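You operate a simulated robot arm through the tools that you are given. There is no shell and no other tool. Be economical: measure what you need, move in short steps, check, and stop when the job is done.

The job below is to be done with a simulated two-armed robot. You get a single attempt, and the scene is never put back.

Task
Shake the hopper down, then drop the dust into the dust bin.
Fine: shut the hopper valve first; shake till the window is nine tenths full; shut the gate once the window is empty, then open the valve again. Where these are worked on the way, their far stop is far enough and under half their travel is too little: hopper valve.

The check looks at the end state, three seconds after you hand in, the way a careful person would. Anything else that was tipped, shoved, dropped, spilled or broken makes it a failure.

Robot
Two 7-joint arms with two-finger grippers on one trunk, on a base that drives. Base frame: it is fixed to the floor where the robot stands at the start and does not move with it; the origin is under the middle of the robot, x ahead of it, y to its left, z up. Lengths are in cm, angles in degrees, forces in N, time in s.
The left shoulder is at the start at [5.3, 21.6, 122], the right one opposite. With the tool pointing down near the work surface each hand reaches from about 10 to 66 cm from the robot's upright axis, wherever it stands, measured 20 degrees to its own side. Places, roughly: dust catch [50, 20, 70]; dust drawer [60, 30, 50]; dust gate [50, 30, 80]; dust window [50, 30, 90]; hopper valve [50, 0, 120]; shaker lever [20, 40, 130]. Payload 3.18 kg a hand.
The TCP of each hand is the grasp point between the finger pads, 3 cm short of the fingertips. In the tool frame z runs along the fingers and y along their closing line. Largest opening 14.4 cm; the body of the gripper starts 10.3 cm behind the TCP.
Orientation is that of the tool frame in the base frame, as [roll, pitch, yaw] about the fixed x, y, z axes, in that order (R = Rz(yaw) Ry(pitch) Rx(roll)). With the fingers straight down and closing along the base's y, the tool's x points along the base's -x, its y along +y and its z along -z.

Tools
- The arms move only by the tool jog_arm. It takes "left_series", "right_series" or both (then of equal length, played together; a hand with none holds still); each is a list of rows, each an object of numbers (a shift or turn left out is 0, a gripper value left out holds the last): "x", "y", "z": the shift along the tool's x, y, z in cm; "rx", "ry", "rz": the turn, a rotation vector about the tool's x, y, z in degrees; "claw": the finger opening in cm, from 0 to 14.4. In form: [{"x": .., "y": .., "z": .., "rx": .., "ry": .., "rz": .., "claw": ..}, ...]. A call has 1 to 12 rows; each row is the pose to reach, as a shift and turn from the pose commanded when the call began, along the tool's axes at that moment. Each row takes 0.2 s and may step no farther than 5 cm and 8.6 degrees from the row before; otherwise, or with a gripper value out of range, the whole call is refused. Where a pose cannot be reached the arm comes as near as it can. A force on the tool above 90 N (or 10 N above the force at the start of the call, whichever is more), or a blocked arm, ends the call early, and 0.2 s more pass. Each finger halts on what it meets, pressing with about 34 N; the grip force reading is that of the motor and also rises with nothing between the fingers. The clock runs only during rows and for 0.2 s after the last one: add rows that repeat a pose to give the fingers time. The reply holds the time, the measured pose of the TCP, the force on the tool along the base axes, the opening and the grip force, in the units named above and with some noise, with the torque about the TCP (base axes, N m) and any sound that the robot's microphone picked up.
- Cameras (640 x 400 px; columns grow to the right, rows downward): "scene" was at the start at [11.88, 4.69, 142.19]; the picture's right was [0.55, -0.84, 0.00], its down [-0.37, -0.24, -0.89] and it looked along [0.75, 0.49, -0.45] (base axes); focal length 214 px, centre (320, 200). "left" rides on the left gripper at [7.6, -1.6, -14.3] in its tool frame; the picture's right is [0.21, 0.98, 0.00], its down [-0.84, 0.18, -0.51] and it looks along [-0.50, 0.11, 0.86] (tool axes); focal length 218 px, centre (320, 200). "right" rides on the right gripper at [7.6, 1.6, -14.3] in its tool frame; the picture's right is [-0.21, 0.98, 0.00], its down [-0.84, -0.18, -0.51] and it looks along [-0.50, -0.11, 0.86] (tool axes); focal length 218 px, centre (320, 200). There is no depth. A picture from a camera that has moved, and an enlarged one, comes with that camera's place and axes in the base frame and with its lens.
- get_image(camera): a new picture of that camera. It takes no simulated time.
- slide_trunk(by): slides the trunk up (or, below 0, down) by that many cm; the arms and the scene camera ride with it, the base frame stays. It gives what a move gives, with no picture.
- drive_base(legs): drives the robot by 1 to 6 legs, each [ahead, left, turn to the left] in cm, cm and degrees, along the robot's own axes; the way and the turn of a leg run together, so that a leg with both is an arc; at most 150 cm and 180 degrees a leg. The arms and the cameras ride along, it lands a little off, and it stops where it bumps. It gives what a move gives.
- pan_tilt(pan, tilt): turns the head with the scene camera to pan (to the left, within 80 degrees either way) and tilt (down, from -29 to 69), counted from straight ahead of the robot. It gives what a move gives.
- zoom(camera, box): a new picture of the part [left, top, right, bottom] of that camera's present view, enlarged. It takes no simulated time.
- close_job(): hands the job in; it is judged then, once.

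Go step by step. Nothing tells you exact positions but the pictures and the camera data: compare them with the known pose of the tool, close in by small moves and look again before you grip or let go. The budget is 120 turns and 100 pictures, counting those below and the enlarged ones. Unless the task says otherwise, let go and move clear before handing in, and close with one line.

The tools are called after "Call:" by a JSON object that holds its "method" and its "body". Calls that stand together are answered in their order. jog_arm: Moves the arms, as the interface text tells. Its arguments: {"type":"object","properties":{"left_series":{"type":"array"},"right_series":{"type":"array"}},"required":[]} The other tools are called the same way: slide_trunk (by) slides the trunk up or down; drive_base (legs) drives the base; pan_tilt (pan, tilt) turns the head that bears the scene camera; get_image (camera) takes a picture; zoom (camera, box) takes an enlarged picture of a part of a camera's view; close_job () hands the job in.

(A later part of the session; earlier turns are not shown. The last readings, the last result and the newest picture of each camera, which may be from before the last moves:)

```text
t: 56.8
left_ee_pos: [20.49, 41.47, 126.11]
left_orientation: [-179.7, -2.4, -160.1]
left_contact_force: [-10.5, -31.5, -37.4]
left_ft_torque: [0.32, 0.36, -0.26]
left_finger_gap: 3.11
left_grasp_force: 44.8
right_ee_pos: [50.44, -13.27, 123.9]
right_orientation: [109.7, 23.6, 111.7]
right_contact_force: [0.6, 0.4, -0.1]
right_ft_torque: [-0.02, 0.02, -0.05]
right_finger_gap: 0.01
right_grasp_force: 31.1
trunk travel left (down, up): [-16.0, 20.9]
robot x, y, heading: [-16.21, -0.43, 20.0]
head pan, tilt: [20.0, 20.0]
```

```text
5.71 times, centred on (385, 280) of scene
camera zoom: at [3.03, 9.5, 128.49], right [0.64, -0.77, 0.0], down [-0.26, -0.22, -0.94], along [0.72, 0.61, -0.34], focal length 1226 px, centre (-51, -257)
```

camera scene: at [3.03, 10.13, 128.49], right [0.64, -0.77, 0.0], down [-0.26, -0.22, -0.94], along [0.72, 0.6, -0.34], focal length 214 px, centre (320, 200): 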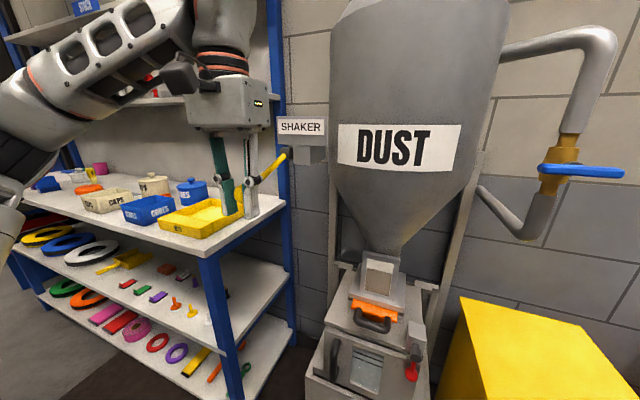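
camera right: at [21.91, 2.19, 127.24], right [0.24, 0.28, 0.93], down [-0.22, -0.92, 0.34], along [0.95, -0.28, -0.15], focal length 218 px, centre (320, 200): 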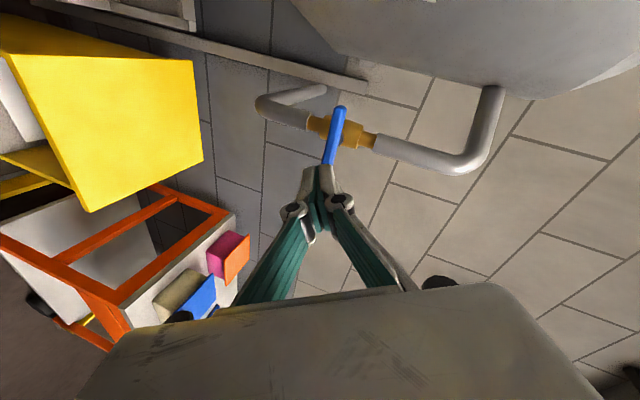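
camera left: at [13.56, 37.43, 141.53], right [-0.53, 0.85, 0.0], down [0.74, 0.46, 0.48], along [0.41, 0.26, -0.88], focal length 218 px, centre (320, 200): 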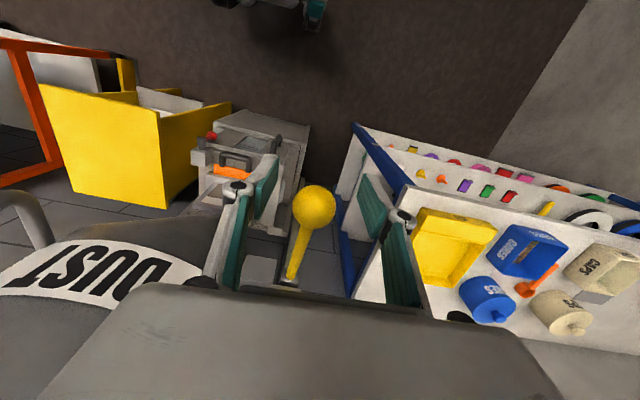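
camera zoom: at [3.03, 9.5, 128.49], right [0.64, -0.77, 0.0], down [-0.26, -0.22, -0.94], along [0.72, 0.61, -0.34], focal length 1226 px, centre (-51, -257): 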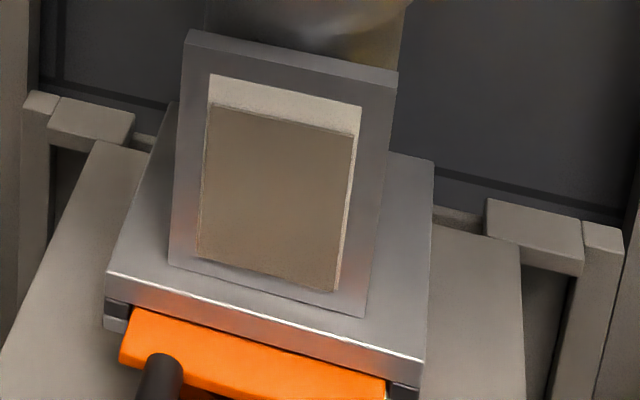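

Unchanged, so it counts on the way down. One more low downstroke.

Call:
{"method": "jog_arm", "body": {"left_series": [{"x": 0.5, "z": 2}, {"x": 0.8, "z": 4}, {"x": 0.8, "z": 6}, {"x": 0.5, "z": 8}, {"x": 0.1, "z": 9.5}, {"x": -0.4, "z": 11}, {"x": -1.0, "z": 12.3}, {"x": -1.6, "z": 13.3}, {"x": -1.6, "z": 13.3}]}}

Call:
{"method": "zoom", "body": {"camera": "scene", "box": [350, 245, 420, 315]}}

```text
t: 58.8
left_ee_pos: [21.56, 41.77, 113.06]
left_orientation: [179.9, -1.9, -160.0]
left_contact_force: [1.5, -26.9, 6.4]
left_ft_torque: [0.68, -0.86, -0.15]
left_finger_gap: 3.05
left_grasp_force: 44.8
right_ee_pos: [50.35, -13.35, 124.19]
right_orientation: [109.4, 23.5, 111.6]
right_contact_force: [0.4, -0.9, -0.5]
right_ft_torque: [0.02, -0.01, 0.01]
right_finger_gap: 0.0
right_grasp_force: 31.1
trunk travel left (down, up): [-16.0, 20.9]
robot x, y, heading: [-16.67, -0.56, 20.1]
head pan, tilt: [20.0, 20.0]
```

```text
5.71 times, centred on (385, 280) of scene
camera zoom: at [2.98, 9.35, 128.56], right [0.64, -0.77, 0.0], down [-0.26, -0.22, -0.94], along [0.72, 0.6, -0.34], focal length 1226 px, centre (-51, -257)
```

zoom: 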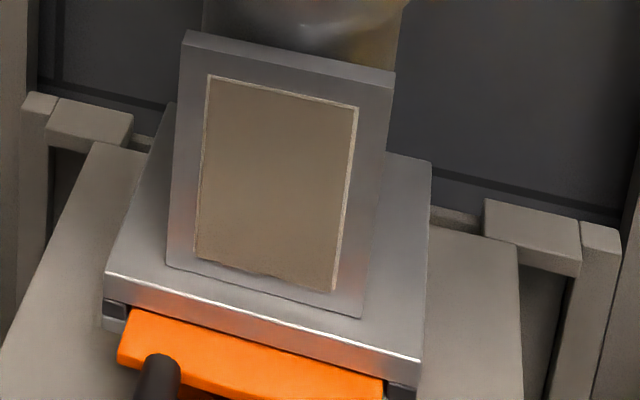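

The window is full. I return the lever to its upper rest, release, and back away.

Call:
{"method": "jog_arm", "body": {"left_series": [{"x": 0.6, "z": -1.2}, {"x": 1.2, "z": -2.5}, {"x": 1.7, "z": -4}, {"x": 2.1, "z": -5.5}, {"x": 2.4, "z": -7.5}, {"x": 2.4, "z": -9.5}, {"x": 2.1, "z": -11.5}, {"x": 1.6, "z": -13.3}, {"x": 1.6, "z": -13.3, "claw": 7.5}, {"x": 1.6, "z": -13.3}, {"x": 5.5, "z": -13}, {"x": 10, "z": -12}]}}

Call:
{"method": "get_image", "body": {"camera": "scene"}}

```text
t: 61.4
left_ee_pos: [12.4, 38.79, 125.43]
left_orientation: [-179.8, -1.8, -160.0]
left_contact_force: [-0.9, -0.9, 0.6]
left_ft_torque: [0.01, -0.03, 0.01]
left_finger_gap: 7.51
left_grasp_force: 0.0
right_ee_pos: [50.14, -13.02, 124.28]
right_orientation: [109.3, 23.7, 111.5]
right_contact_force: [-0.5, -0.6, -1.3]
right_ft_torque: [0.01, 0.0, -0.02]
right_finger_gap: 0.0
right_grasp_force: 30.9
trunk travel left (down, up): [-16.0, 20.9]
robot x, y, heading: [-16.5, -0.37, 20.0]
head pan, tilt: [20.0, 20.0]
```

```text
30 pictures are left
camera scene: at [2.83, 9.69, 128.59], right [0.64, -0.77, 0.0], down [-0.26, -0.22, -0.94], along [0.72, 0.6, -0.34], focal length 214 px, centre (320, 200)
```

scene: 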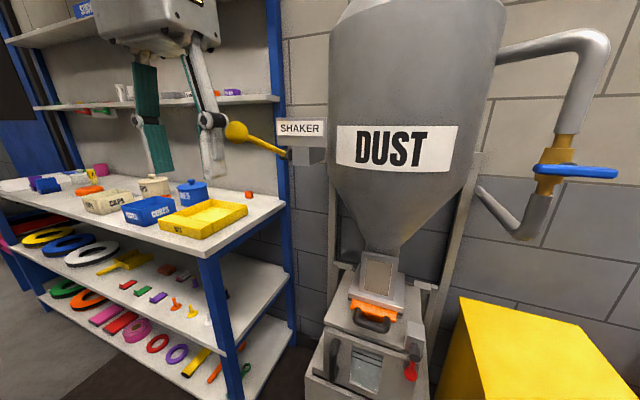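

Full window, lever back up. The gate's bar handle is near [43.5, 26, 79], under the hopper's overhang, so I tilt the left hand about 50° down with a closed fist and bring it in front of the handle.

Call:
{"method": "jog_arm", "body": {"left_series": [{"z": 3.5, "y": -2.2, "ry": -3.5, "claw": 0}, {"z": 7, "x": -1, "y": -4.4, "ry": -7}, {"z": 10.5, "x": -2.5, "y": -6.6, "ry": -10.5}, {"z": 14, "x": -4, "y": -8.8, "ry": -14}, {"z": 17.5, "x": -6, "y": -11, "ry": -17.5}, {"z": 21, "x": -8, "y": -13, "ry": -21}, {"z": 24.5, "x": -10, "y": -15, "ry": -24.5}, {"z": 28, "x": -12, "y": -17, "ry": -28}, {"z": 31.2, "x": -14, "y": -19, "ry": -32}, {"z": 34, "x": -16.4, "y": -21, "ry": -36}, {"z": 36.5, "x": -18.7, "y": -22, "ry": -40}, {"z": 38, "x": -20.7, "y": -22.6, "ry": -40}]}}

Call:
{"method": "pan_tilt", "body": {"pan": 8, "tilt": 38}}

Call:
{"method": "get_image", "body": {"camera": "scene"}}

Call:
{"method": "get_image", "body": {"camera": "left"}}

```text
t: 64.2
left_ee_pos: [34.51, 29.65, 84.46]
left_orientation: [-167.4, 37.7, -153.2]
left_contact_force: [0.0, 0.1, 0.6]
left_ft_torque: [0.03, 0.03, 0.01]
left_finger_gap: 0.0
left_grasp_force: 30.8
left hand out of reach, approached as far as the arm can: row 1, 2, 3, 4, 5, 6, 7, 8, 9, 10, 11, 12
right_ee_pos: [50.26, -13.03, 124.27]
right_orientation: [109.4, 23.6, 111.6]
right_contact_force: [0.3, 0.0, 0.4]
right_ft_torque: [-0.01, 0.03, -0.01]
right_finger_gap: 0.0
right_grasp_force: 31.0
trunk travel left (down, up): [-16.0, 20.9]
robot x, y, heading: [-16.29, -0.54, 19.9]
head pan, tilt: [20.0, 20.0]
stopped in row 12 (left hand): the arm was blocked; the commanded pose is now the measured one
```

```text
t: 65.0
left_ee_pos: [34.44, 29.69, 84.35]
left_orientation: [-167.4, 37.6, -153.2]
left_contact_force: [0.3, -0.3, 0.0]
left_ft_torque: [0.0, 0.02, 0.0]
left_finger_gap: 0.0
left_grasp_force: 30.7
right_ee_pos: [50.43, -13.02, 124.2]
right_orientation: [109.5, 23.6, 111.7]
right_contact_force: [-0.6, -0.3, -0.6]
right_ft_torque: [0.0, -0.03, -0.03]
right_finger_gap: 0.0
right_grasp_force: 31.0
trunk travel left (down, up): [-16.0, 20.9]
robot x, y, heading: [-16.6, -0.82, 19.9]
head pan, tilt: [8.0, 38.0]
```

```text
29 pictures are left
camera scene: at [3.47, 7.79, 125.69], right [0.47, -0.88, 0.0], down [-0.54, -0.29, -0.79], along [0.7, 0.37, -0.62], focal length 214 px, centre (320, 200)
```

scene: 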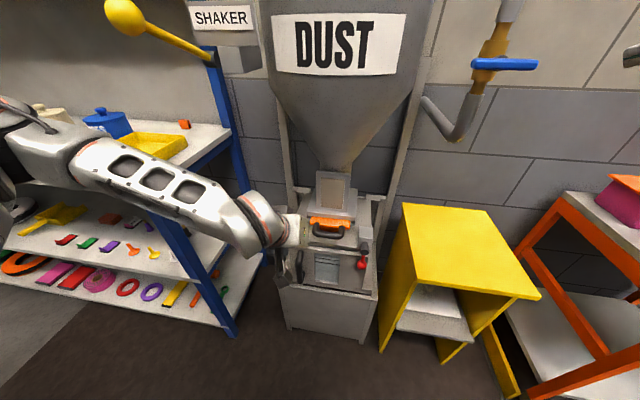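

```text
28 pictures are left
camera left: at [20.61, 24.39, 90.95], right [-0.46, 0.84, -0.3], down [0.22, 0.43, 0.88], along [0.86, 0.34, -0.38], focal length 218 px, centre (320, 200)
```

left: 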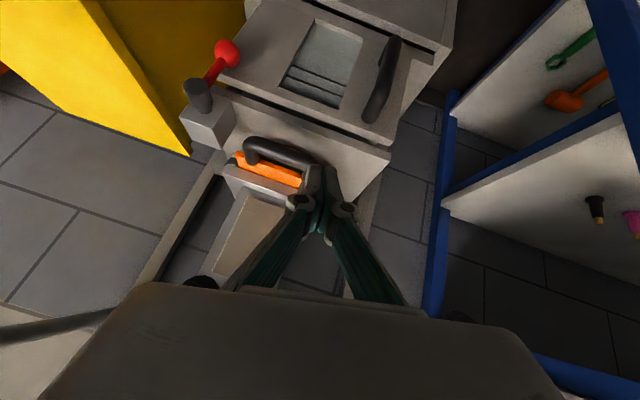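

The left wrist hits the mirror-image roll limit. I roll it the other way (−rz) as I did for the right hand.

Call:
{"method": "jog_arm", "body": {"left_series": [{"rz": -8}, {"rz": -16}, {"rz": -24}, {"rz": -32}, {"rz": -40}, {"rz": -48}, {"rz": -56}, {"rz": -64}]}}

Call:
{"method": "get_image", "body": {"camera": "left"}}

```text
t: 66.8
left_ee_pos: [38.6, 36.77, 86.49]
left_orientation: [-142.0, 6.8, -94.4]
left_contact_force: [0.2, -0.7, -0.6]
left_ft_torque: [-0.02, 0.02, 0.01]
left_finger_gap: 0.05
left_grasp_force: 30.5
left hand out of reach, approached as far as the arm can: row 6, 7, 8
right_ee_pos: [50.37, -12.96, 124.36]
right_orientation: [109.7, 23.6, 111.6]
right_contact_force: [-0.3, -0.6, 0.0]
right_ft_torque: [0.0, 0.0, 0.01]
right_finger_gap: 0.0
right_grasp_force: 31.0
trunk travel left (down, up): [-16.0, 20.9]
robot x, y, heading: [-16.59, -0.28, 20.3]
head pan, tilt: [8.0, 38.0]
```

```text
27 pictures are left
camera left: at [30.35, 28.38, 97.7], right [-0.78, -0.08, -0.62], down [-0.39, 0.84, 0.39], along [0.49, 0.54, -0.68], focal length 218 px, centre (320, 200)
```

left: 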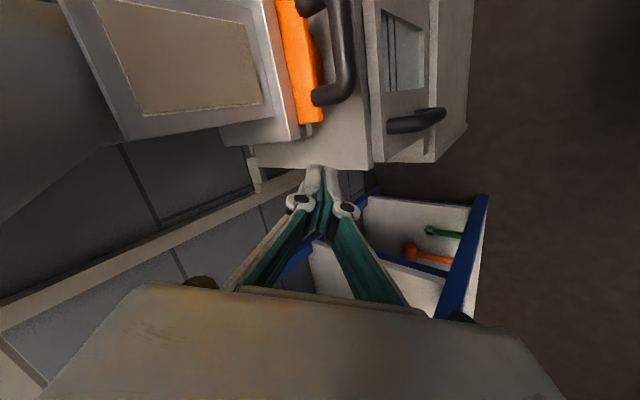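

The hand rolled but drifted left of the gate. This roll suits a true pinch on the bar (one finger inside the U, one in front). I back up 13 cm for more extension and look.

Call:
{"method": "drive_base", "body": {"legs": [[-13, 0, 0]]}}

Call:
{"method": "get_image", "body": {"camera": "scene"}}

```text
t: 68.1
left_ee_pos: [26.48, 32.43, 86.49]
left_orientation: [-142.0, 7.0, -94.4]
left_contact_force: [0.4, 0.0, 0.7]
left_ft_torque: [0.01, 0.0, -0.02]
left_finger_gap: 0.0
left_grasp_force: 30.9
right_ee_pos: [38.34, -17.34, 124.26]
right_orientation: [109.5, 23.6, 111.5]
right_contact_force: [0.1, -0.4, 1.4]
right_ft_torque: [0.0, 0.06, 0.0]
right_finger_gap: 0.0
right_grasp_force: 30.4
trunk travel left (down, up): [-16.0, 20.9]
robot x, y, heading: [-28.51, -4.69, 19.8]
head pan, tilt: [8.0, 38.0]
```

```text
26 pictures are left
camera scene: at [-8.61, 3.4, 125.7], right [0.47, -0.88, 0.0], down [-0.54, -0.29, -0.79], along [0.7, 0.37, -0.62], focal length 214 px, centre (320, 200)
```

scene: 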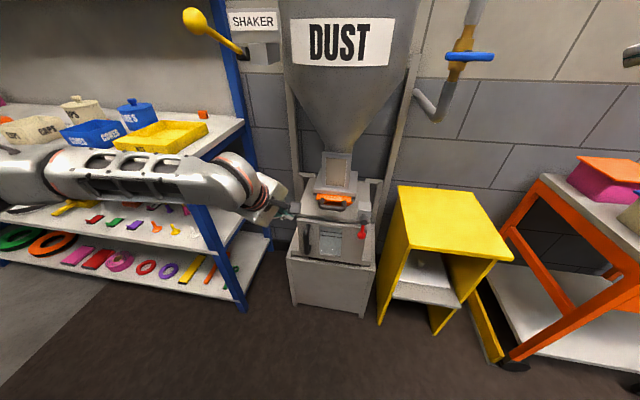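

The left forearm is folded sideways. Moving the base right 15 cm puts the gate straight ahead of the left shoulder.

Call:
{"method": "drive_base", "body": {"legs": [[0, -15, 0]]}}

Call:
{"method": "get_image", "body": {"camera": "left"}}

```text
t: 70.0
left_ee_pos: [31.66, 18.39, 86.49]
left_orientation: [-142.0, 6.8, -94.3]
left_contact_force: [-0.3, -0.8, -0.2]
left_ft_torque: [0.0, 0.04, 0.0]
left_finger_gap: 0.02
left_grasp_force: 31.2
right_ee_pos: [43.49, -31.41, 124.21]
right_orientation: [109.5, 23.6, 111.7]
right_contact_force: [-0.5, -0.6, 0.3]
right_ft_torque: [0.01, -0.01, 0.02]
right_finger_gap: 0.0
right_grasp_force: 30.6
trunk travel left (down, up): [-16.0, 20.9]
robot x, y, heading: [-23.01, -18.87, 20.3]
head pan, tilt: [8.0, 38.0]
```

```text
25 pictures are left
camera left: at [23.48, 9.93, 97.66], right [-0.78, -0.08, -0.62], down [-0.39, 0.83, 0.39], along [0.49, 0.55, -0.68], focal length 218 px, centre (320, 200)
```

left: 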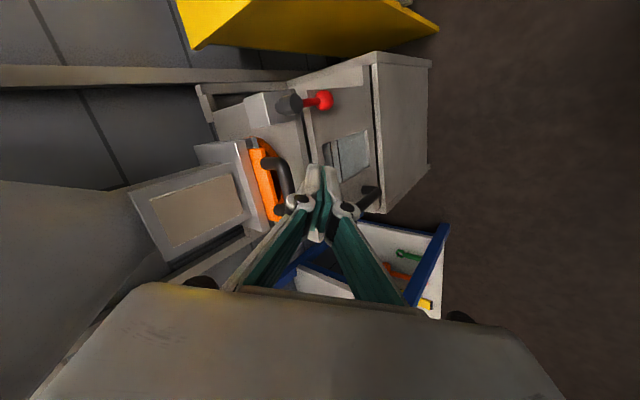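

Good view of the gate. I yaw about 18° to line up with the bar, open the fingers a little, and move to a point about 9 cm short of it.

Call:
{"method": "jog_arm", "body": {"left_series": [{"x": -2.1, "y": -1.3, "z": 1.6, "rx": -0.7, "ry": -3.7, "rz": -4.7, "claw": 5}, {"x": -4.2, "y": -2.6, "z": 3.2, "rx": -1.4, "ry": -7.3, "rz": -9.4}, {"x": -6.2, "y": -3.9, "z": 4.7, "rx": -2.1, "ry": -11, "rz": -14.1}]}}

Call:
{"method": "get_image", "body": {"camera": "left"}}

```text
t: 70.8
left_ee_pos: [33.47, 24.16, 87.28]
left_orientation: [-142.4, 6.7, -86.1]
left_contact_force: [-0.3, 0.6, -0.1]
left_ft_torque: [0.0, -0.01, -0.01]
left_finger_gap: 5.02
left_grasp_force: 0.0
left hand out of reach, approached as far as the arm can: row 1, 2, 3
right_ee_pos: [43.59, -31.39, 124.21]
right_orientation: [109.6, 23.6, 111.7]
right_contact_force: [0.5, -0.3, 0.7]
right_ft_torque: [0.02, 0.0, 0.04]
right_finger_gap: 0.03
right_grasp_force: 31.1
trunk travel left (down, up): [-16.0, 20.9]
robot x, y, heading: [-23.13, -18.66, 20.0]
head pan, tilt: [8.0, 38.0]
```

```text
24 pictures are left
camera left: at [26.75, 14.7, 98.6], right [-0.76, -0.19, -0.62], down [-0.51, 0.77, 0.39], along [0.4, 0.61, -0.68], focal length 218 px, centre (320, 200)
```

left: 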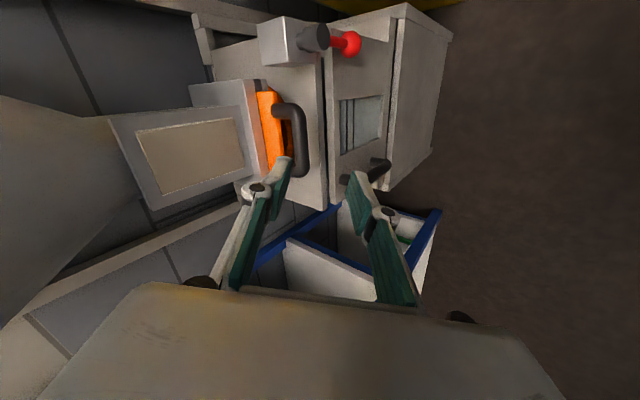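

The arm is limited again; I look at its posture.

Call:
{"method": "pan_tilt", "body": {"pan": 25, "tilt": 38}}

Call:
{"method": "get_image", "body": {"camera": "scene"}}

```text
t: 71.6
left_ee_pos: [33.54, 24.18, 87.34]
left_orientation: [-142.3, 6.7, -86.0]
left_contact_force: [-0.2, 0.2, -0.7]
left_ft_torque: [-0.01, 0.0, 0.01]
left_finger_gap: 5.0
left_grasp_force: 0.1
right_ee_pos: [43.51, -31.38, 124.15]
right_orientation: [109.5, 23.6, 111.7]
right_contact_force: [-0.3, -0.3, 0.2]
right_ft_torque: [-0.04, -0.01, -0.02]
right_finger_gap: 0.0
right_grasp_force: 30.9
trunk travel left (down, up): [-16.0, 20.9]
robot x, y, heading: [-23.1, -18.65, 20.1]
head pan, tilt: [25.0, 38.0]
```

```text
23 pictures are left
camera scene: at [-4.88, -8.67, 125.69], right [0.71, -0.71, 0.0], down [-0.43, -0.44, -0.79], along [0.56, 0.56, -0.62], focal length 214 px, centre (320, 200)
```

scene: 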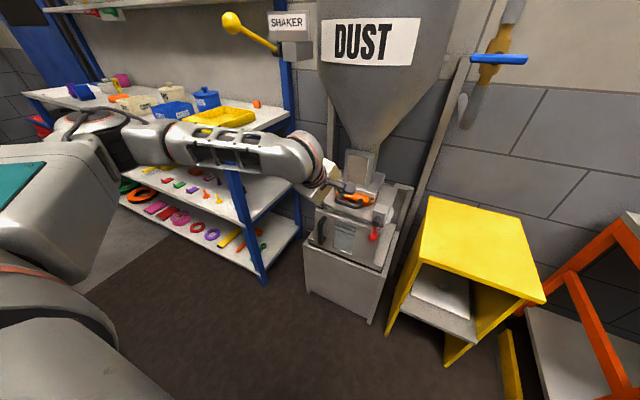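

The elbow is still sharply folded. I back the base another 10 cm and extend the hand forward again.

Call:
{"method": "drive_base", "body": {"legs": [[-10, 0, 0]]}}

Call:
{"method": "jog_arm", "body": {"left_series": [{"x": -0.6, "y": -2.6, "z": 2.5}, {"x": -1.2, "y": -5.1, "z": 5}, {"x": -1.8, "y": -7.7, "z": 7.5}, {"x": -2.3, "y": -10.2, "z": 9.9}, {"x": -2.3, "y": -10.2, "z": 9.9}]}}

Call:
{"method": "get_image", "body": {"camera": "left"}}

```text
t: 72.8
left_ee_pos: [24.14, 20.95, 87.37]
left_orientation: [-142.3, 6.7, -86.0]
left_contact_force: [-0.2, -0.6, 1.1]
left_ft_torque: [-0.02, -0.03, 0.0]
left_finger_gap: 5.0
left_grasp_force: 0.0
right_ee_pos: [34.2, -34.84, 124.19]
right_orientation: [109.5, 23.6, 111.7]
right_contact_force: [-0.1, -0.2, -0.2]
right_ft_torque: [0.03, 0.04, -0.01]
right_finger_gap: 0.0
right_grasp_force: 30.7
trunk travel left (down, up): [-16.0, 20.9]
robot x, y, heading: [-32.49, -22.62, 20.0]
head pan, tilt: [25.0, 38.0]
```

```text
t: 74.0
left_ee_pos: [36.9, 24.81, 86.03]
left_orientation: [-142.4, 6.7, -86.1]
left_contact_force: [0.9, -0.3, -0.1]
left_ft_torque: [0.0, 0.0, -0.01]
left_finger_gap: 5.0
left_grasp_force: 0.1
left hand out of reach, approached as far as the arm can: row 4, 5
right_ee_pos: [34.28, -34.81, 124.26]
right_orientation: [109.4, 23.6, 111.9]
right_contact_force: [0.6, 0.4, -0.2]
right_ft_torque: [-0.02, 0.03, 0.0]
right_finger_gap: 0.02
right_grasp_force: 30.5
trunk travel left (down, up): [-16.0, 20.9]
robot x, y, heading: [-32.81, -22.27, 19.9]
head pan, tilt: [25.0, 38.0]
```

```text
22 pictures are left
camera left: at [30.12, 15.26, 97.32], right [-0.76, -0.19, -0.62], down [-0.51, 0.77, 0.39], along [0.4, 0.61, -0.68], focal length 218 px, centre (320, 200)
```

left: 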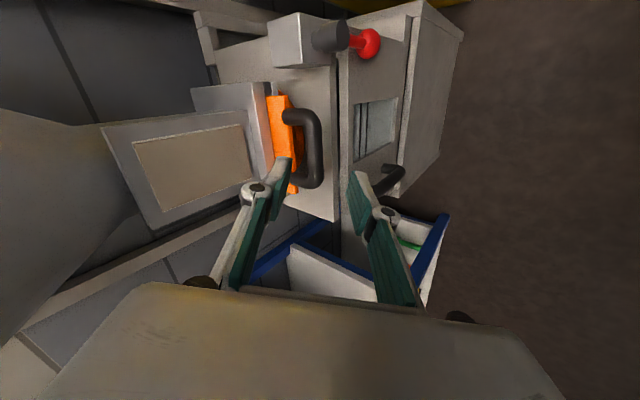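

The bar now lies straight along the approach, about 9.6 cm ahead. I advance in steps.

Call:
{"method": "jog_arm", "body": {"left_series": [{"z": 2.5, "x": 0.2, "y": -0.2, "claw": 4.6}, {"z": 5, "x": 0.4, "y": -0.3}, {"z": 5, "x": 0.4, "y": -0.3}]}}

Call:
{"method": "get_image", "body": {"camera": "left"}}

```text
t: 74.8
left_ee_pos: [36.95, 26.44, 83.2]
left_orientation: [-142.3, 6.7, -86.1]
left_contact_force: [-0.1, -0.1, 0.7]
left_ft_torque: [-0.03, 0.0, 0.04]
left_finger_gap: 4.6
left_grasp_force: 0.0
left hand out of reach, approached as far as the arm can: row 1, 2, 3
right_ee_pos: [34.25, -34.83, 124.28]
right_orientation: [109.5, 23.6, 111.8]
right_contact_force: [0.5, -0.2, 0.5]
right_ft_torque: [-0.01, -0.01, 0.0]
right_finger_gap: 0.0
right_grasp_force: 31.2
trunk travel left (down, up): [-16.0, 20.9]
robot x, y, heading: [-32.57, -22.57, 20.1]
head pan, tilt: [25.0, 38.0]
```

```text
21 pictures are left
camera left: at [30.21, 16.81, 94.5], right [-0.76, -0.19, -0.62], down [-0.51, 0.77, 0.39], along [0.4, 0.61, -0.68], focal length 218 px, centre (320, 200)
```

left: 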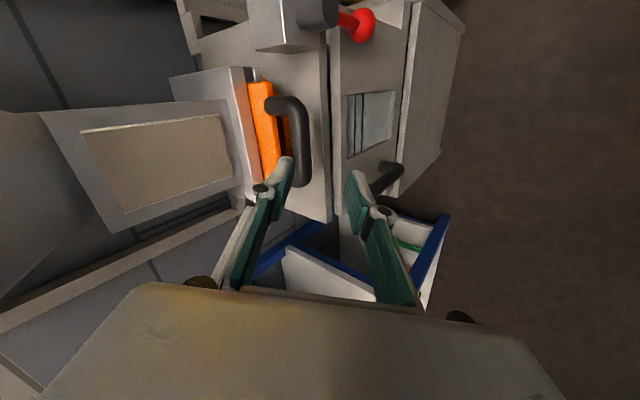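

The arm is at full extension now. I lift 3 cm, shift right slightly, and creep the base forward 5 cm.

Call:
{"method": "jog_arm", "body": {"left_series": [{"x": 1, "y": -1, "z": -1.8}, {"x": 2, "y": -1.8, "z": -3}]}}

Call:
{"method": "drive_base", "body": {"legs": [[5, 0, 0]]}}

Call:
{"method": "get_image", "body": {"camera": "left"}}

```text
t: 75.4
left_ee_pos: [36.43, 23.96, 86.47]
left_orientation: [-142.3, 6.8, -86.0]
left_contact_force: [1.3, 0.7, -0.8]
left_ft_torque: [0.0, 0.0, 0.04]
left_finger_gap: 4.57
left_grasp_force: 0.1
right_ee_pos: [34.34, -34.64, 124.17]
right_orientation: [109.5, 23.5, 111.8]
right_contact_force: [0.0, 0.0, 0.2]
right_ft_torque: [0.0, 0.01, -0.02]
right_finger_gap: 0.0
right_grasp_force: 30.4
trunk travel left (down, up): [-16.0, 20.9]
robot x, y, heading: [-32.0, -22.12, 20.0]
head pan, tilt: [25.0, 38.0]
```

```text
t: 76.3
left_ee_pos: [41.4, 25.69, 86.38]
left_orientation: [-142.4, 6.6, -86.1]
left_contact_force: [0.1, 0.2, -0.9]
left_ft_torque: [0.01, 0.03, 0.01]
left_finger_gap: 4.61
left_grasp_force: 0.1
right_ee_pos: [39.12, -32.98, 124.14]
right_orientation: [109.6, 23.6, 111.8]
right_contact_force: [-0.9, 0.6, -0.4]
right_ft_torque: [-0.03, -0.03, 0.0]
right_finger_gap: 0.01
right_grasp_force: 31.0
trunk travel left (down, up): [-16.0, 20.9]
robot x, y, heading: [-27.79, -20.7, 20.1]
head pan, tilt: [25.0, 38.0]
```

```text
20 pictures are left
camera left: at [34.54, 16.23, 97.69], right [-0.76, -0.19, -0.62], down [-0.51, 0.77, 0.39], along [0.4, 0.61, -0.68], focal length 218 px, centre (320, 200)
```

left: 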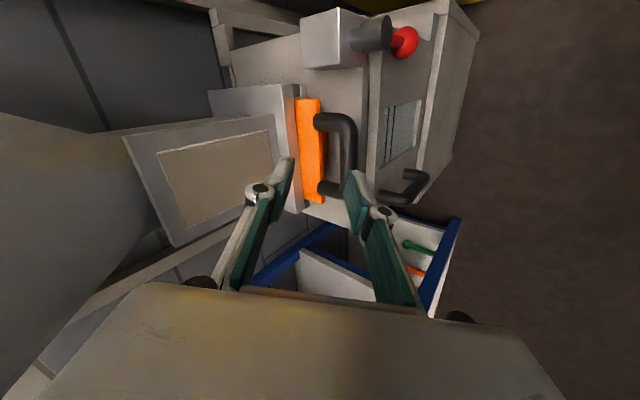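

Bar centre reads [43.4, 25.8, 78.7]. I centre the fingers across it and advance.

Call:
{"method": "jog_arm", "body": {"left_series": [{"x": 0.5, "y": 2, "z": 0}, {"x": 0.9, "y": 3.1, "z": 1.5}, {"x": 0.9, "y": 3.1, "z": 4}, {"x": 0.9, "y": 3.1, "z": 4}]}}

Call:
{"method": "get_image", "body": {"camera": "left"}}

```text
t: 77.3
left_ee_pos: [40.25, 26.05, 81.65]
left_orientation: [-142.2, 6.6, -86.1]
left_contact_force: [0.6, -0.5, -0.2]
left_ft_torque: [-0.01, -0.01, 0.01]
left_finger_gap: 4.59
left_grasp_force: 0.0
left hand out of reach, approached as far as the arm can: row 3, 4
right_ee_pos: [38.98, -33.12, 124.32]
right_orientation: [109.4, 23.7, 111.9]
right_contact_force: [0.4, 0.5, 0.8]
right_ft_torque: [0.03, 0.02, 0.01]
right_finger_gap: 0.01
right_grasp_force: 31.1
trunk travel left (down, up): [-16.0, 20.9]
robot x, y, heading: [-27.58, -20.81, 20.3]
head pan, tilt: [25.0, 38.0]
```

```text
19 pictures are left
camera left: at [33.45, 16.45, 92.84], right [-0.76, -0.19, -0.62], down [-0.51, 0.77, 0.39], along [0.4, 0.61, -0.68], focal length 218 px, centre (320, 200)
```

left: 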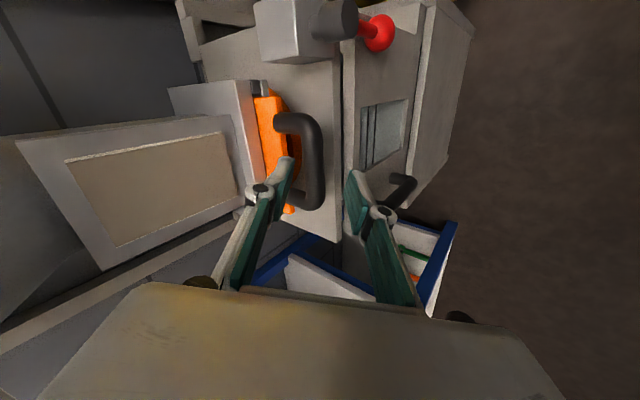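

Close. I shift the fingers slightly down/back, creep the base 2.5 cm forward, then advance the last bit.

Call:
{"method": "jog_arm", "body": {"left_series": [{"x": 0.6, "y": 0.8, "z": 0}]}}

Call:
{"method": "drive_base", "body": {"legs": [[3, 0, 0]]}}

Call:
{"method": "get_image", "body": {"camera": "left"}}

```text
t: 77.7
left_ee_pos: [39.63, 25.22, 80.95]
left_orientation: [-142.2, 6.8, -86.1]
left_contact_force: [0.5, -0.5, 0.0]
left_ft_torque: [0.0, -0.02, -0.03]
left_finger_gap: 4.59
left_grasp_force: 0.0
right_ee_pos: [38.92, -33.09, 124.14]
right_orientation: [109.5, 23.6, 111.8]
right_contact_force: [0.5, -1.0, -0.3]
right_ft_torque: [0.0, 0.0, 0.03]
right_finger_gap: 0.0
right_grasp_force: 30.3
trunk travel left (down, up): [-16.0, 20.9]
robot x, y, heading: [-28.03, -20.64, 20.0]
head pan, tilt: [25.0, 38.0]
```

```text
t: 78.5
left_ee_pos: [42.44, 26.21, 80.87]
left_orientation: [-142.3, 6.6, -86.1]
left_contact_force: [0.2, 0.6, -0.6]
left_ft_torque: [-0.02, -0.01, 0.04]
left_finger_gap: 4.6
left_grasp_force: 0.0
right_ee_pos: [41.74, -32.11, 124.2]
right_orientation: [109.6, 23.6, 111.7]
right_contact_force: [0.1, 0.0, -0.3]
right_ft_torque: [0.01, -0.02, 0.01]
right_finger_gap: 0.0
right_grasp_force: 30.5
trunk travel left (down, up): [-16.0, 20.9]
robot x, y, heading: [-24.91, -19.48, 19.9]
head pan, tilt: [25.0, 38.0]
```

```text
18 pictures are left
camera left: at [35.66, 16.8, 92.21], right [-0.76, -0.19, -0.62], down [-0.51, 0.77, 0.39], along [0.4, 0.61, -0.68], focal length 218 px, centre (320, 200)
```

left: 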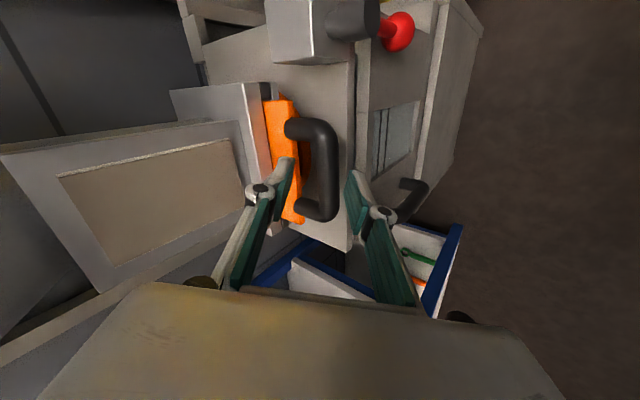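

The bar is between the fingers. I advance 2 cm and close on it.

Call:
{"method": "jog_arm", "body": {"left_series": [{"x": 0.3, "y": 0.4, "z": 1}, {"x": 0.3, "y": 0.5, "z": 2}, {"x": 0.3, "y": 0.5, "z": 2, "claw": 0.5}, {"x": 0.3, "y": 0.5, "z": 2}, {"x": 0.3, "y": 0.5, "z": 2}]}}

Call:
{"method": "get_image", "body": {"camera": "left"}}

```text
t: 79.8
left_ee_pos: [42.28, 26.63, 79.59]
left_orientation: [-142.2, 6.6, -86.1]
left_contact_force: [3.0, -1.3, 5.5]
left_ft_torque: [-1.13, -0.53, 1.0]
left_finger_gap: 2.68
left_grasp_force: 45.1
left hand out of reach, approached as far as the arm can: row 1, 2, 3, 4, 5
right_ee_pos: [41.75, -32.13, 124.23]
right_orientation: [109.6, 23.6, 111.7]
right_contact_force: [0.0, 0.9, -0.4]
right_ft_torque: [-0.01, 0.01, 0.02]
right_finger_gap: 0.01
right_grasp_force: 29.9
trunk travel left (down, up): [-16.0, 20.9]
robot x, y, heading: [-25.1, -19.72, 20.0]
head pan, tilt: [25.0, 38.0]
```

```text
17 pictures are left
camera left: at [35.41, 17.23, 90.9], right [-0.76, -0.19, -0.62], down [-0.51, 0.77, 0.38], along [0.4, 0.61, -0.68], focal length 218 px, centre (320, 200)
```

left: 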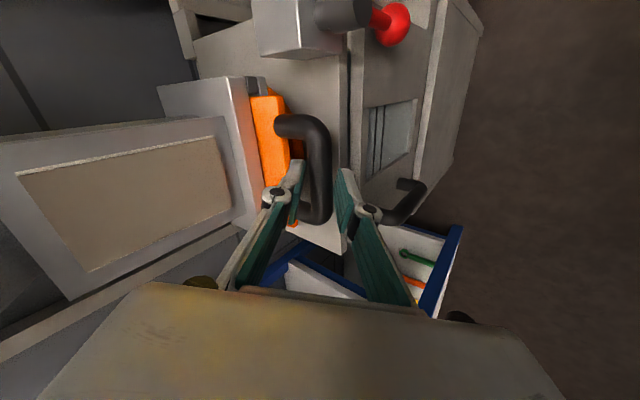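

Gripped on the bar (45 N). Pulling straight back with the base along the gate's line, 5 cm first.

Call:
{"method": "drive_base", "body": {"legs": [[-5, 0, 0]]}}

Call:
{"method": "get_image", "body": {"camera": "left"}}

```text
t: 80.7
left_ee_pos: [37.54, 25.12, 79.59]
left_orientation: [-142.1, 6.6, -85.9]
left_contact_force: [-1.0, 5.0, 8.8]
left_ft_torque: [-0.74, -0.54, 1.2]
left_finger_gap: 2.66
left_grasp_force: 44.7
right_ee_pos: [36.98, -33.75, 124.31]
right_orientation: [109.6, 23.8, 111.8]
right_contact_force: [0.6, 0.4, -0.5]
right_ft_torque: [-0.02, 0.01, 0.01]
right_finger_gap: 0.0
right_grasp_force: 30.8
trunk travel left (down, up): [-16.0, 20.9]
robot x, y, heading: [-29.66, -21.36, 19.8]
head pan, tilt: [25.0, 38.0]
```

```text
16 pictures are left
camera left: at [30.7, 15.64, 90.86], right [-0.76, -0.19, -0.62], down [-0.51, 0.77, 0.39], along [0.4, 0.61, -0.68], focal length 218 px, centre (320, 200)
```

left: 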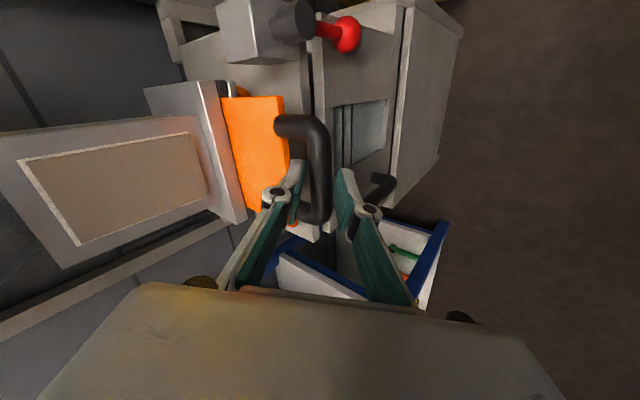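

The gate slides out with the hand, and the dust has not dropped yet. Pulling 4 cm more.

Call:
{"method": "drive_base", "body": {"legs": [[-4, 0, 0]]}}

Call:
{"method": "get_image", "body": {"camera": "left"}}

```text
t: 81.5
left_ee_pos: [33.84, 23.9, 79.6]
left_orientation: [-142.1, 6.8, -85.9]
left_contact_force: [-1.0, 6.5, 3.3]
left_ft_torque: [-1.15, -0.63, 1.17]
left_finger_gap: 2.66
left_grasp_force: 44.9
right_ee_pos: [33.27, -35.14, 124.23]
right_orientation: [109.3, 23.8, 111.6]
right_contact_force: [0.7, -0.8, -0.6]
right_ft_torque: [0.0, -0.02, 0.05]
right_finger_gap: 0.0
right_grasp_force: 31.0
trunk travel left (down, up): [-16.0, 20.9]
robot x, y, heading: [-33.32, -22.77, 20.0]
head pan, tilt: [25.0, 38.0]
```

```text
15 pictures are left
camera left: at [26.99, 14.4, 90.84], right [-0.76, -0.19, -0.62], down [-0.51, 0.77, 0.39], along [0.4, 0.61, -0.68], focal length 218 px, centre (320, 200)
```

left: 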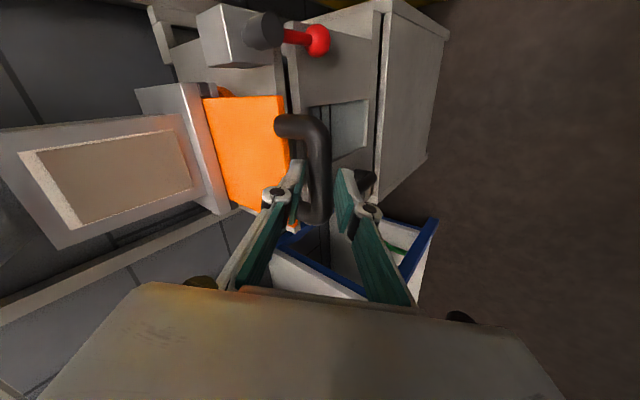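

The dust has begun to drop. I hold the gate open for a few seconds.

Call:
{"method": "jog_arm", "body": {"left_series": [{"z": 0}, {"z": 0}, {"z": 0}, {"z": 0}, {"z": 0}, {"z": 0}, {"z": 0}, {"z": 0}, {"z": 0}, {"z": 0}, {"z": 0}, {"z": 0}]}}

Call:
{"method": "get_image", "body": {"camera": "left"}}

```text
t: 84.2
left_ee_pos: [33.85, 23.94, 79.56]
left_orientation: [-142.2, 6.7, -85.9]
left_contact_force: [-0.6, 2.0, 1.5]
left_ft_torque: [-0.65, -0.24, 1.18]
left_finger_gap: 2.68
left_grasp_force: 45.2
right_ee_pos: [33.38, -35.07, 124.25]
right_orientation: [109.6, 23.6, 111.8]
right_contact_force: [0.5, 0.5, 0.4]
right_ft_torque: [-0.02, 0.0, 0.01]
right_finger_gap: 0.0
right_grasp_force: 30.4
trunk travel left (down, up): [-16.0, 20.9]
robot x, y, heading: [-33.11, -23.02, 20.0]
head pan, tilt: [25.0, 38.0]
```

```text
14 pictures are left
camera left: at [27.02, 14.4, 90.84], right [-0.76, -0.19, -0.62], down [-0.51, 0.77, 0.39], along [0.4, 0.61, -0.68], focal length 218 px, centre (320, 200)
```

left: 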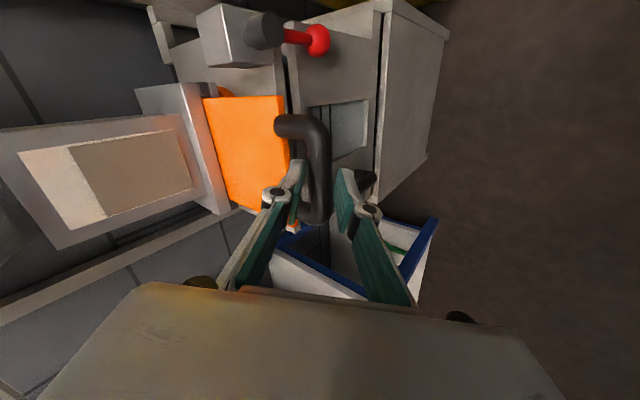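

It drains steadily, roughly a quarter per 2.6 s. I hold on for about 7.5 s more.

Call:
{"method": "jog_arm", "body": {"left_series": [{"z": 0}, {"z": 0}, {"z": 0}, {"z": 0}, {"z": 0}, {"z": 0}, {"z": 0}, {"z": 0}, {"z": 0}, {"z": 0}, {"z": 0}, {"z": 0}]}}

Call:
{"method": "jog_arm", "body": {"left_series": [{"z": 0}, {"z": 0}, {"z": 0}, {"z": 0}, {"z": 0}, {"z": 0}, {"z": 0}, {"z": 0}, {"z": 0}, {"z": 0}, {"z": 0}, {"z": 0}]}}

Call:
{"method": "jog_arm", "body": {"left_series": [{"z": 0}, {"z": 0}, {"z": 0}, {"z": 0}, {"z": 0}, {"z": 0}, {"z": 0}, {"z": 0}, {"z": 0}, {"z": 0}, {"z": 0}, {"z": 0}]}}

Call:
{"method": "get_image", "body": {"camera": "left"}}

```text
t: 86.8
left_ee_pos: [33.84, 23.9, 79.65]
left_orientation: [-142.1, 6.6, -85.9]
left_contact_force: [-1.8, 2.2, 1.3]
left_ft_torque: [-0.75, -0.28, 1.16]
left_finger_gap: 2.67
left_grasp_force: 44.6
right_ee_pos: [33.1, -35.29, 124.05]
right_orientation: [109.5, 23.6, 111.7]
right_contact_force: [-0.2, 0.2, 0.6]
right_ft_torque: [0.0, 0.0, 0.0]
right_finger_gap: 0.0
right_grasp_force: 30.8
trunk travel left (down, up): [-16.0, 20.9]
robot x, y, heading: [-33.58, -22.43, 20.1]
head pan, tilt: [25.0, 38.0]
```

```text
t: 89.3
left_ee_pos: [33.71, 23.97, 79.64]
left_orientation: [-142.1, 6.7, -85.9]
left_contact_force: [0.2, 2.8, 1.9]
left_ft_torque: [-0.76, -0.32, 1.16]
left_finger_gap: 2.67
left_grasp_force: 44.9
right_ee_pos: [33.28, -35.09, 124.23]
right_orientation: [109.6, 23.5, 111.7]
right_contact_force: [-0.2, 0.0, -0.4]
right_ft_torque: [0.0, -0.03, 0.02]
right_finger_gap: 0.0
right_grasp_force: 30.5
trunk travel left (down, up): [-16.0, 20.9]
robot x, y, heading: [-33.39, -22.95, 20.2]
head pan, tilt: [25.0, 38.0]
```

```text
t: 92.0
left_ee_pos: [33.86, 23.88, 79.61]
left_orientation: [-142.1, 6.8, -85.9]
left_contact_force: [-0.6, 2.0, 1.3]
left_ft_torque: [-0.76, -0.29, 1.16]
left_finger_gap: 2.71
left_grasp_force: 44.8
right_ee_pos: [33.24, -35.05, 124.24]
right_orientation: [109.7, 23.5, 111.7]
right_contact_force: [0.1, -0.2, 0.1]
right_ft_torque: [0.03, 0.02, -0.01]
right_finger_gap: 0.0
right_grasp_force: 30.9
trunk travel left (down, up): [-16.0, 20.9]
robot x, y, heading: [-33.54, -22.73, 20.2]
head pan, tilt: [25.0, 38.0]
```

```text
13 pictures are left
camera left: at [27.02, 14.4, 90.83], right [-0.76, -0.19, -0.62], down [-0.51, 0.77, 0.39], along [0.4, 0.61, -0.68], focal length 218 px, centre (320, 200)
```

left: 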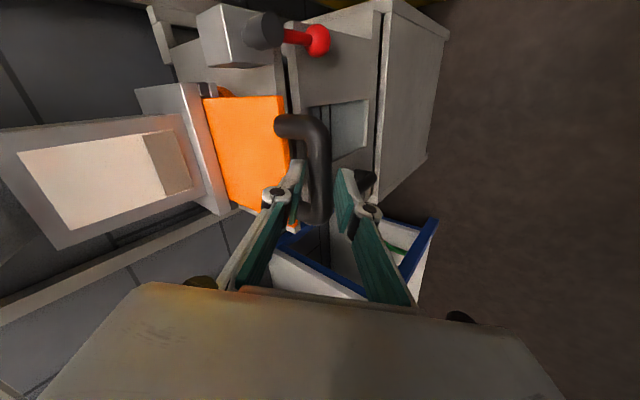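

About a fifth remains; holding for another 5 s.

Call:
{"method": "jog_arm", "body": {"left_series": [{"z": 0}, {"z": 0}, {"z": 0}, {"z": 0}, {"z": 0}, {"z": 0}, {"z": 0}, {"z": 0}, {"z": 0}, {"z": 0}, {"z": 0}, {"z": 0}]}}

Call:
{"method": "jog_arm", "body": {"left_series": [{"z": 0}, {"z": 0}, {"z": 0}, {"z": 0}, {"z": 0}, {"z": 0}, {"z": 0}, {"z": 0}, {"z": 0}, {"z": 0}, {"z": 0}, {"z": 0}]}}

Call:
{"method": "get_image", "body": {"camera": "left"}}

```text
t: 94.5
left_ee_pos: [33.85, 23.97, 79.67]
left_orientation: [-142.0, 6.7, -85.9]
left_contact_force: [-1.5, 2.5, 0.2]
left_ft_torque: [-0.79, -0.29, 1.11]
left_finger_gap: 2.67
left_grasp_force: 45.0
right_ee_pos: [33.31, -35.18, 124.23]
right_orientation: [109.6, 23.7, 111.7]
right_contact_force: [0.3, 0.0, -0.5]
right_ft_torque: [-0.01, -0.05, -0.01]
right_finger_gap: 0.0
right_grasp_force: 30.9
trunk travel left (down, up): [-16.0, 20.9]
robot x, y, heading: [-33.43, -22.82, 20.2]
head pan, tilt: [25.0, 38.0]
```

```text
t: 97.2
left_ee_pos: [33.82, 23.99, 79.54]
left_orientation: [-142.2, 6.7, -85.9]
left_contact_force: [-0.3, 2.4, 0.5]
left_ft_torque: [-0.8, -0.27, 1.15]
left_finger_gap: 2.68
left_grasp_force: 44.7
right_ee_pos: [33.16, -35.24, 124.15]
right_orientation: [109.7, 23.6, 111.7]
right_contact_force: [1.0, -0.8, 0.4]
right_ft_torque: [-0.04, 0.0, -0.02]
right_finger_gap: 0.02
right_grasp_force: 30.3
trunk travel left (down, up): [-16.0, 20.9]
robot x, y, heading: [-33.61, -23.27, 19.7]
head pan, tilt: [25.0, 38.0]
```

```text
12 pictures are left
camera left: at [27.03, 14.4, 90.83], right [-0.76, -0.19, -0.62], down [-0.51, 0.77, 0.39], along [0.4, 0.61, -0.68], focal length 218 px, centre (320, 200)
```

left: 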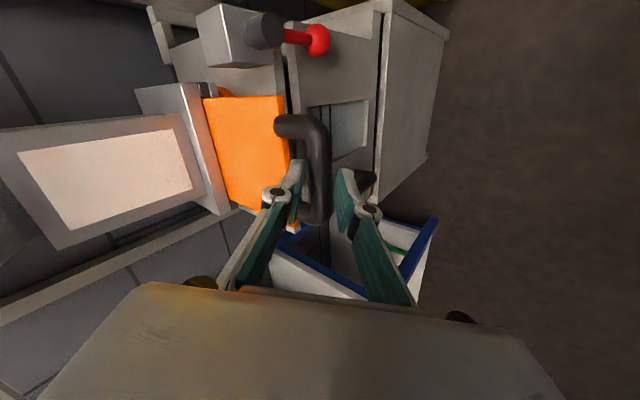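

The window is empty. I push the gate shut by driving forward the same 9 cm.

Call:
{"method": "drive_base", "body": {"legs": [[9.2, 0, 0]]}}

Call:
{"method": "get_image", "body": {"camera": "left"}}

```text
t: 98.3
left_ee_pos: [42.53, 26.78, 79.55]
left_orientation: [-142.2, 6.6, -86.1]
left_contact_force: [5.7, -10.2, -5.9]
left_ft_torque: [-1.53, -0.71, 0.35]
left_finger_gap: 2.66
left_grasp_force: 44.6
right_ee_pos: [41.86, -32.12, 124.11]
right_orientation: [109.6, 23.6, 111.7]
right_contact_force: [0.9, -0.6, 0.1]
right_ft_torque: [-0.01, -0.05, -0.01]
right_finger_gap: 0.0
right_grasp_force: 30.8
trunk travel left (down, up): [-16.0, 20.9]
robot x, y, heading: [-24.98, -19.62, 20.0]
head pan, tilt: [25.0, 38.0]
```

```text
11 pictures are left
camera left: at [35.68, 17.28, 90.78], right [-0.76, -0.19, -0.62], down [-0.51, 0.77, 0.39], along [0.4, 0.61, -0.68], focal length 218 px, centre (320, 200)
```

left: 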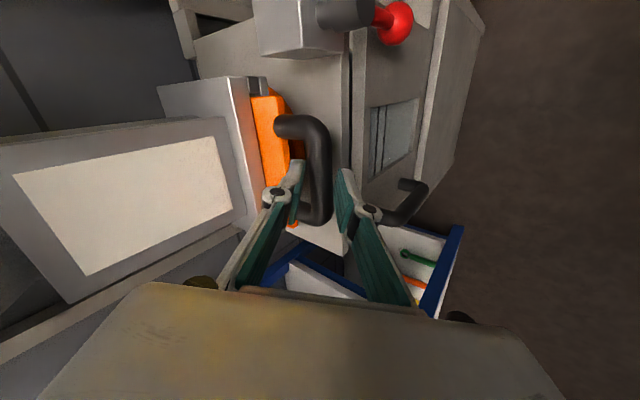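

The gate is back in its original place. I nudge 0.8 cm more to seat it, then open and withdraw along the approach.

Call:
{"method": "drive_base", "body": {"legs": [[0.8, 0, 0]]}}

Call:
{"method": "jog_arm", "body": {"left_series": [{"claw": 4.6}, {"claw": 4.6}, {"z": -2}, {"z": -5}, {"z": -9}, {"z": -13}]}}

Call:
{"method": "get_image", "body": {"camera": "left"}}

```text
t: 99.0
left_ee_pos: [42.66, 26.72, 79.57]
left_orientation: [-142.4, 6.2, -86.2]
left_contact_force: [-47.7, -11.8, 2.1]
left_ft_torque: [-1.19, 0.69, 1.08]
left_finger_gap: 2.66
left_grasp_force: 44.4
right_ee_pos: [42.12, -31.86, 124.44]
right_orientation: [109.3, 23.7, 111.6]
right_contact_force: [0.6, -0.1, -0.3]
right_ft_torque: [-0.02, -0.02, -0.01]
right_finger_gap: 0.01
right_grasp_force: 30.7
trunk travel left (down, up): [-16.0, 20.9]
robot x, y, heading: [-24.31, -19.33, 20.1]
head pan, tilt: [25.0, 38.0]
```

```text
t: 100.4
left_ee_pos: [35.03, 25.21, 89.83]
left_orientation: [-142.5, 6.3, -86.0]
left_contact_force: [-0.5, -0.4, 0.4]
left_ft_torque: [0.0, -0.03, 0.01]
left_finger_gap: 4.6
left_grasp_force: 0.1
right_ee_pos: [42.39, -31.92, 124.37]
right_orientation: [109.4, 23.6, 111.6]
right_contact_force: [0.0, -0.8, -0.2]
right_ft_torque: [-0.01, 0.01, 0.01]
right_finger_gap: 0.01
right_grasp_force: 30.8
trunk travel left (down, up): [-16.0, 20.9]
robot x, y, heading: [-24.14, -19.38, 20.1]
head pan, tilt: [25.0, 38.0]
```

```text
10 pictures are left
camera left: at [28.24, 15.76, 101.22], right [-0.76, -0.2, -0.61], down [-0.51, 0.77, 0.38], along [0.4, 0.6, -0.69], focal length 218 px, centre (320, 200)
```

left: 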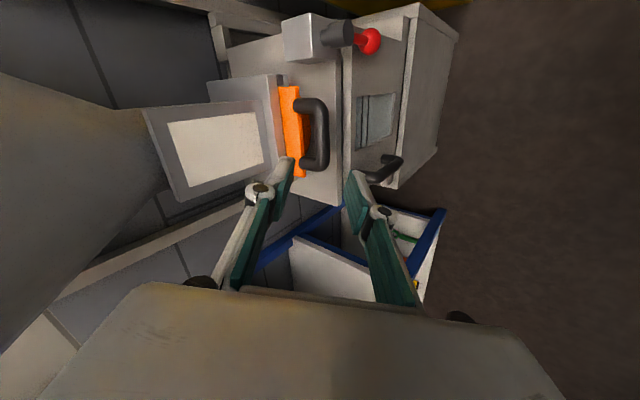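

Gate seated and released. Now I return the base to where the right hand worked the valve before.

Call:
{"method": "drive_base", "body": {"legs": [[-2.5, 0, 0], [0, 15, 0]]}}

Call:
{"method": "jog_arm", "body": {"right_series": [{"x": 2.8, "y": 0.6, "z": 3.1}, {"x": 5.6, "y": 1.2, "z": 6.2}, {"x": 8.3, "y": 1.8, "z": 9.4}, {"x": 10, "y": 2.2, "z": 10.5}]}}

Call:
{"method": "get_image", "body": {"camera": "right"}}

```text
t: 102.8
left_ee_pos: [27.63, 38.72, 89.62]
left_orientation: [-142.6, 6.3, -86.1]
left_contact_force: [0.4, -0.3, -0.2]
left_ft_torque: [-0.02, 0.0, 0.01]
left_finger_gap: 4.59
left_grasp_force: 0.2
right_ee_pos: [34.88, -18.4, 124.2]
right_orientation: [109.6, 23.6, 111.6]
right_contact_force: [-0.2, 0.0, 0.0]
right_ft_torque: [-0.01, -0.07, 0.0]
right_finger_gap: 0.0
right_grasp_force: 31.2
trunk travel left (down, up): [-16.0, 20.9]
robot x, y, heading: [-32.31, -5.73, 20.1]
head pan, tilt: [25.0, 38.0]
```

```text
t: 103.8
left_ee_pos: [27.53, 38.8, 89.76]
left_orientation: [-142.6, 6.3, -86.1]
left_contact_force: [0.3, -0.5, 0.5]
left_ft_torque: [0.01, 0.0, 0.0]
left_finger_gap: 4.59
left_grasp_force: 0.2
right_ee_pos: [41.8, -6.44, 118.87]
right_orientation: [109.5, 23.5, 111.6]
right_contact_force: [-0.2, -0.5, 0.2]
right_ft_torque: [-0.04, -0.01, 0.0]
right_finger_gap: 0.0
right_grasp_force: 30.7
trunk travel left (down, up): [-16.0, 20.9]
robot x, y, heading: [-31.88, -5.9, 19.9]
head pan, tilt: [25.0, 38.0]
```

```text
9 pictures are left
camera right: at [26.23, -2.37, 121.61], right [0.24, 0.29, 0.93], down [-0.22, -0.92, 0.34], along [0.95, -0.28, -0.16], focal length 218 px, centre (320, 200)
```

right: 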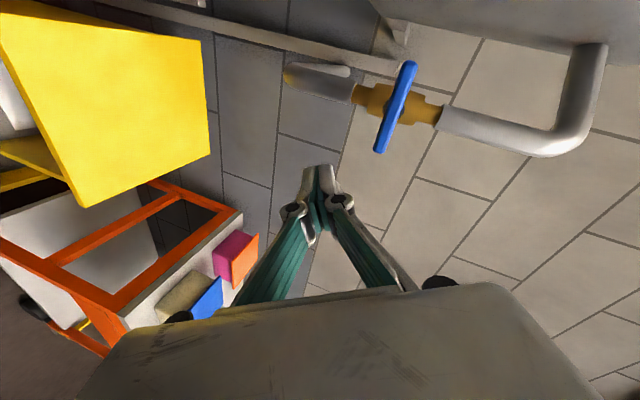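

The right end of the handle reads [52.4, −2, 122.5]. I advance the fist to just below that end.

Call:
{"method": "jog_arm", "body": {"right_series": [{"x": 0.4, "y": 0.9, "z": 3}, {"x": 0.9, "y": 1.9, "z": 6}, {"x": 1.4, "y": 2.8, "z": 9.1}, {"x": 1.4, "y": 2.8, "z": 9.1}]}}

Call:
{"method": "get_image", "body": {"camera": "right"}}

```text
t: 104.8
left_ee_pos: [27.43, 38.63, 89.73]
left_orientation: [-142.5, 6.3, -86.1]
left_contact_force: [-0.4, -0.1, 0.3]
left_ft_torque: [0.01, 0.01, 0.01]
left_finger_gap: 4.56
left_grasp_force: 0.1
right_ee_pos: [50.22, -1.95, 118.06]
right_orientation: [109.5, 23.6, 111.7]
right_contact_force: [0.0, -0.5, 0.6]
right_ft_torque: [0.02, 0.0, 0.05]
right_finger_gap: 0.0
right_grasp_force: 31.0
trunk travel left (down, up): [-16.0, 20.9]
robot x, y, heading: [-31.81, -6.11, 20.0]
head pan, tilt: [25.0, 38.0]
```

```text
8 pictures are left
camera right: at [34.61, 2.17, 120.78], right [0.24, 0.29, 0.93], down [-0.22, -0.92, 0.34], along [0.95, -0.28, -0.16], focal length 218 px, centre (320, 200)
```

right: 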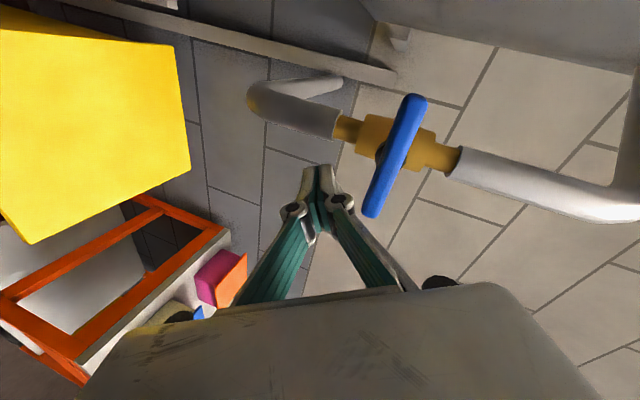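

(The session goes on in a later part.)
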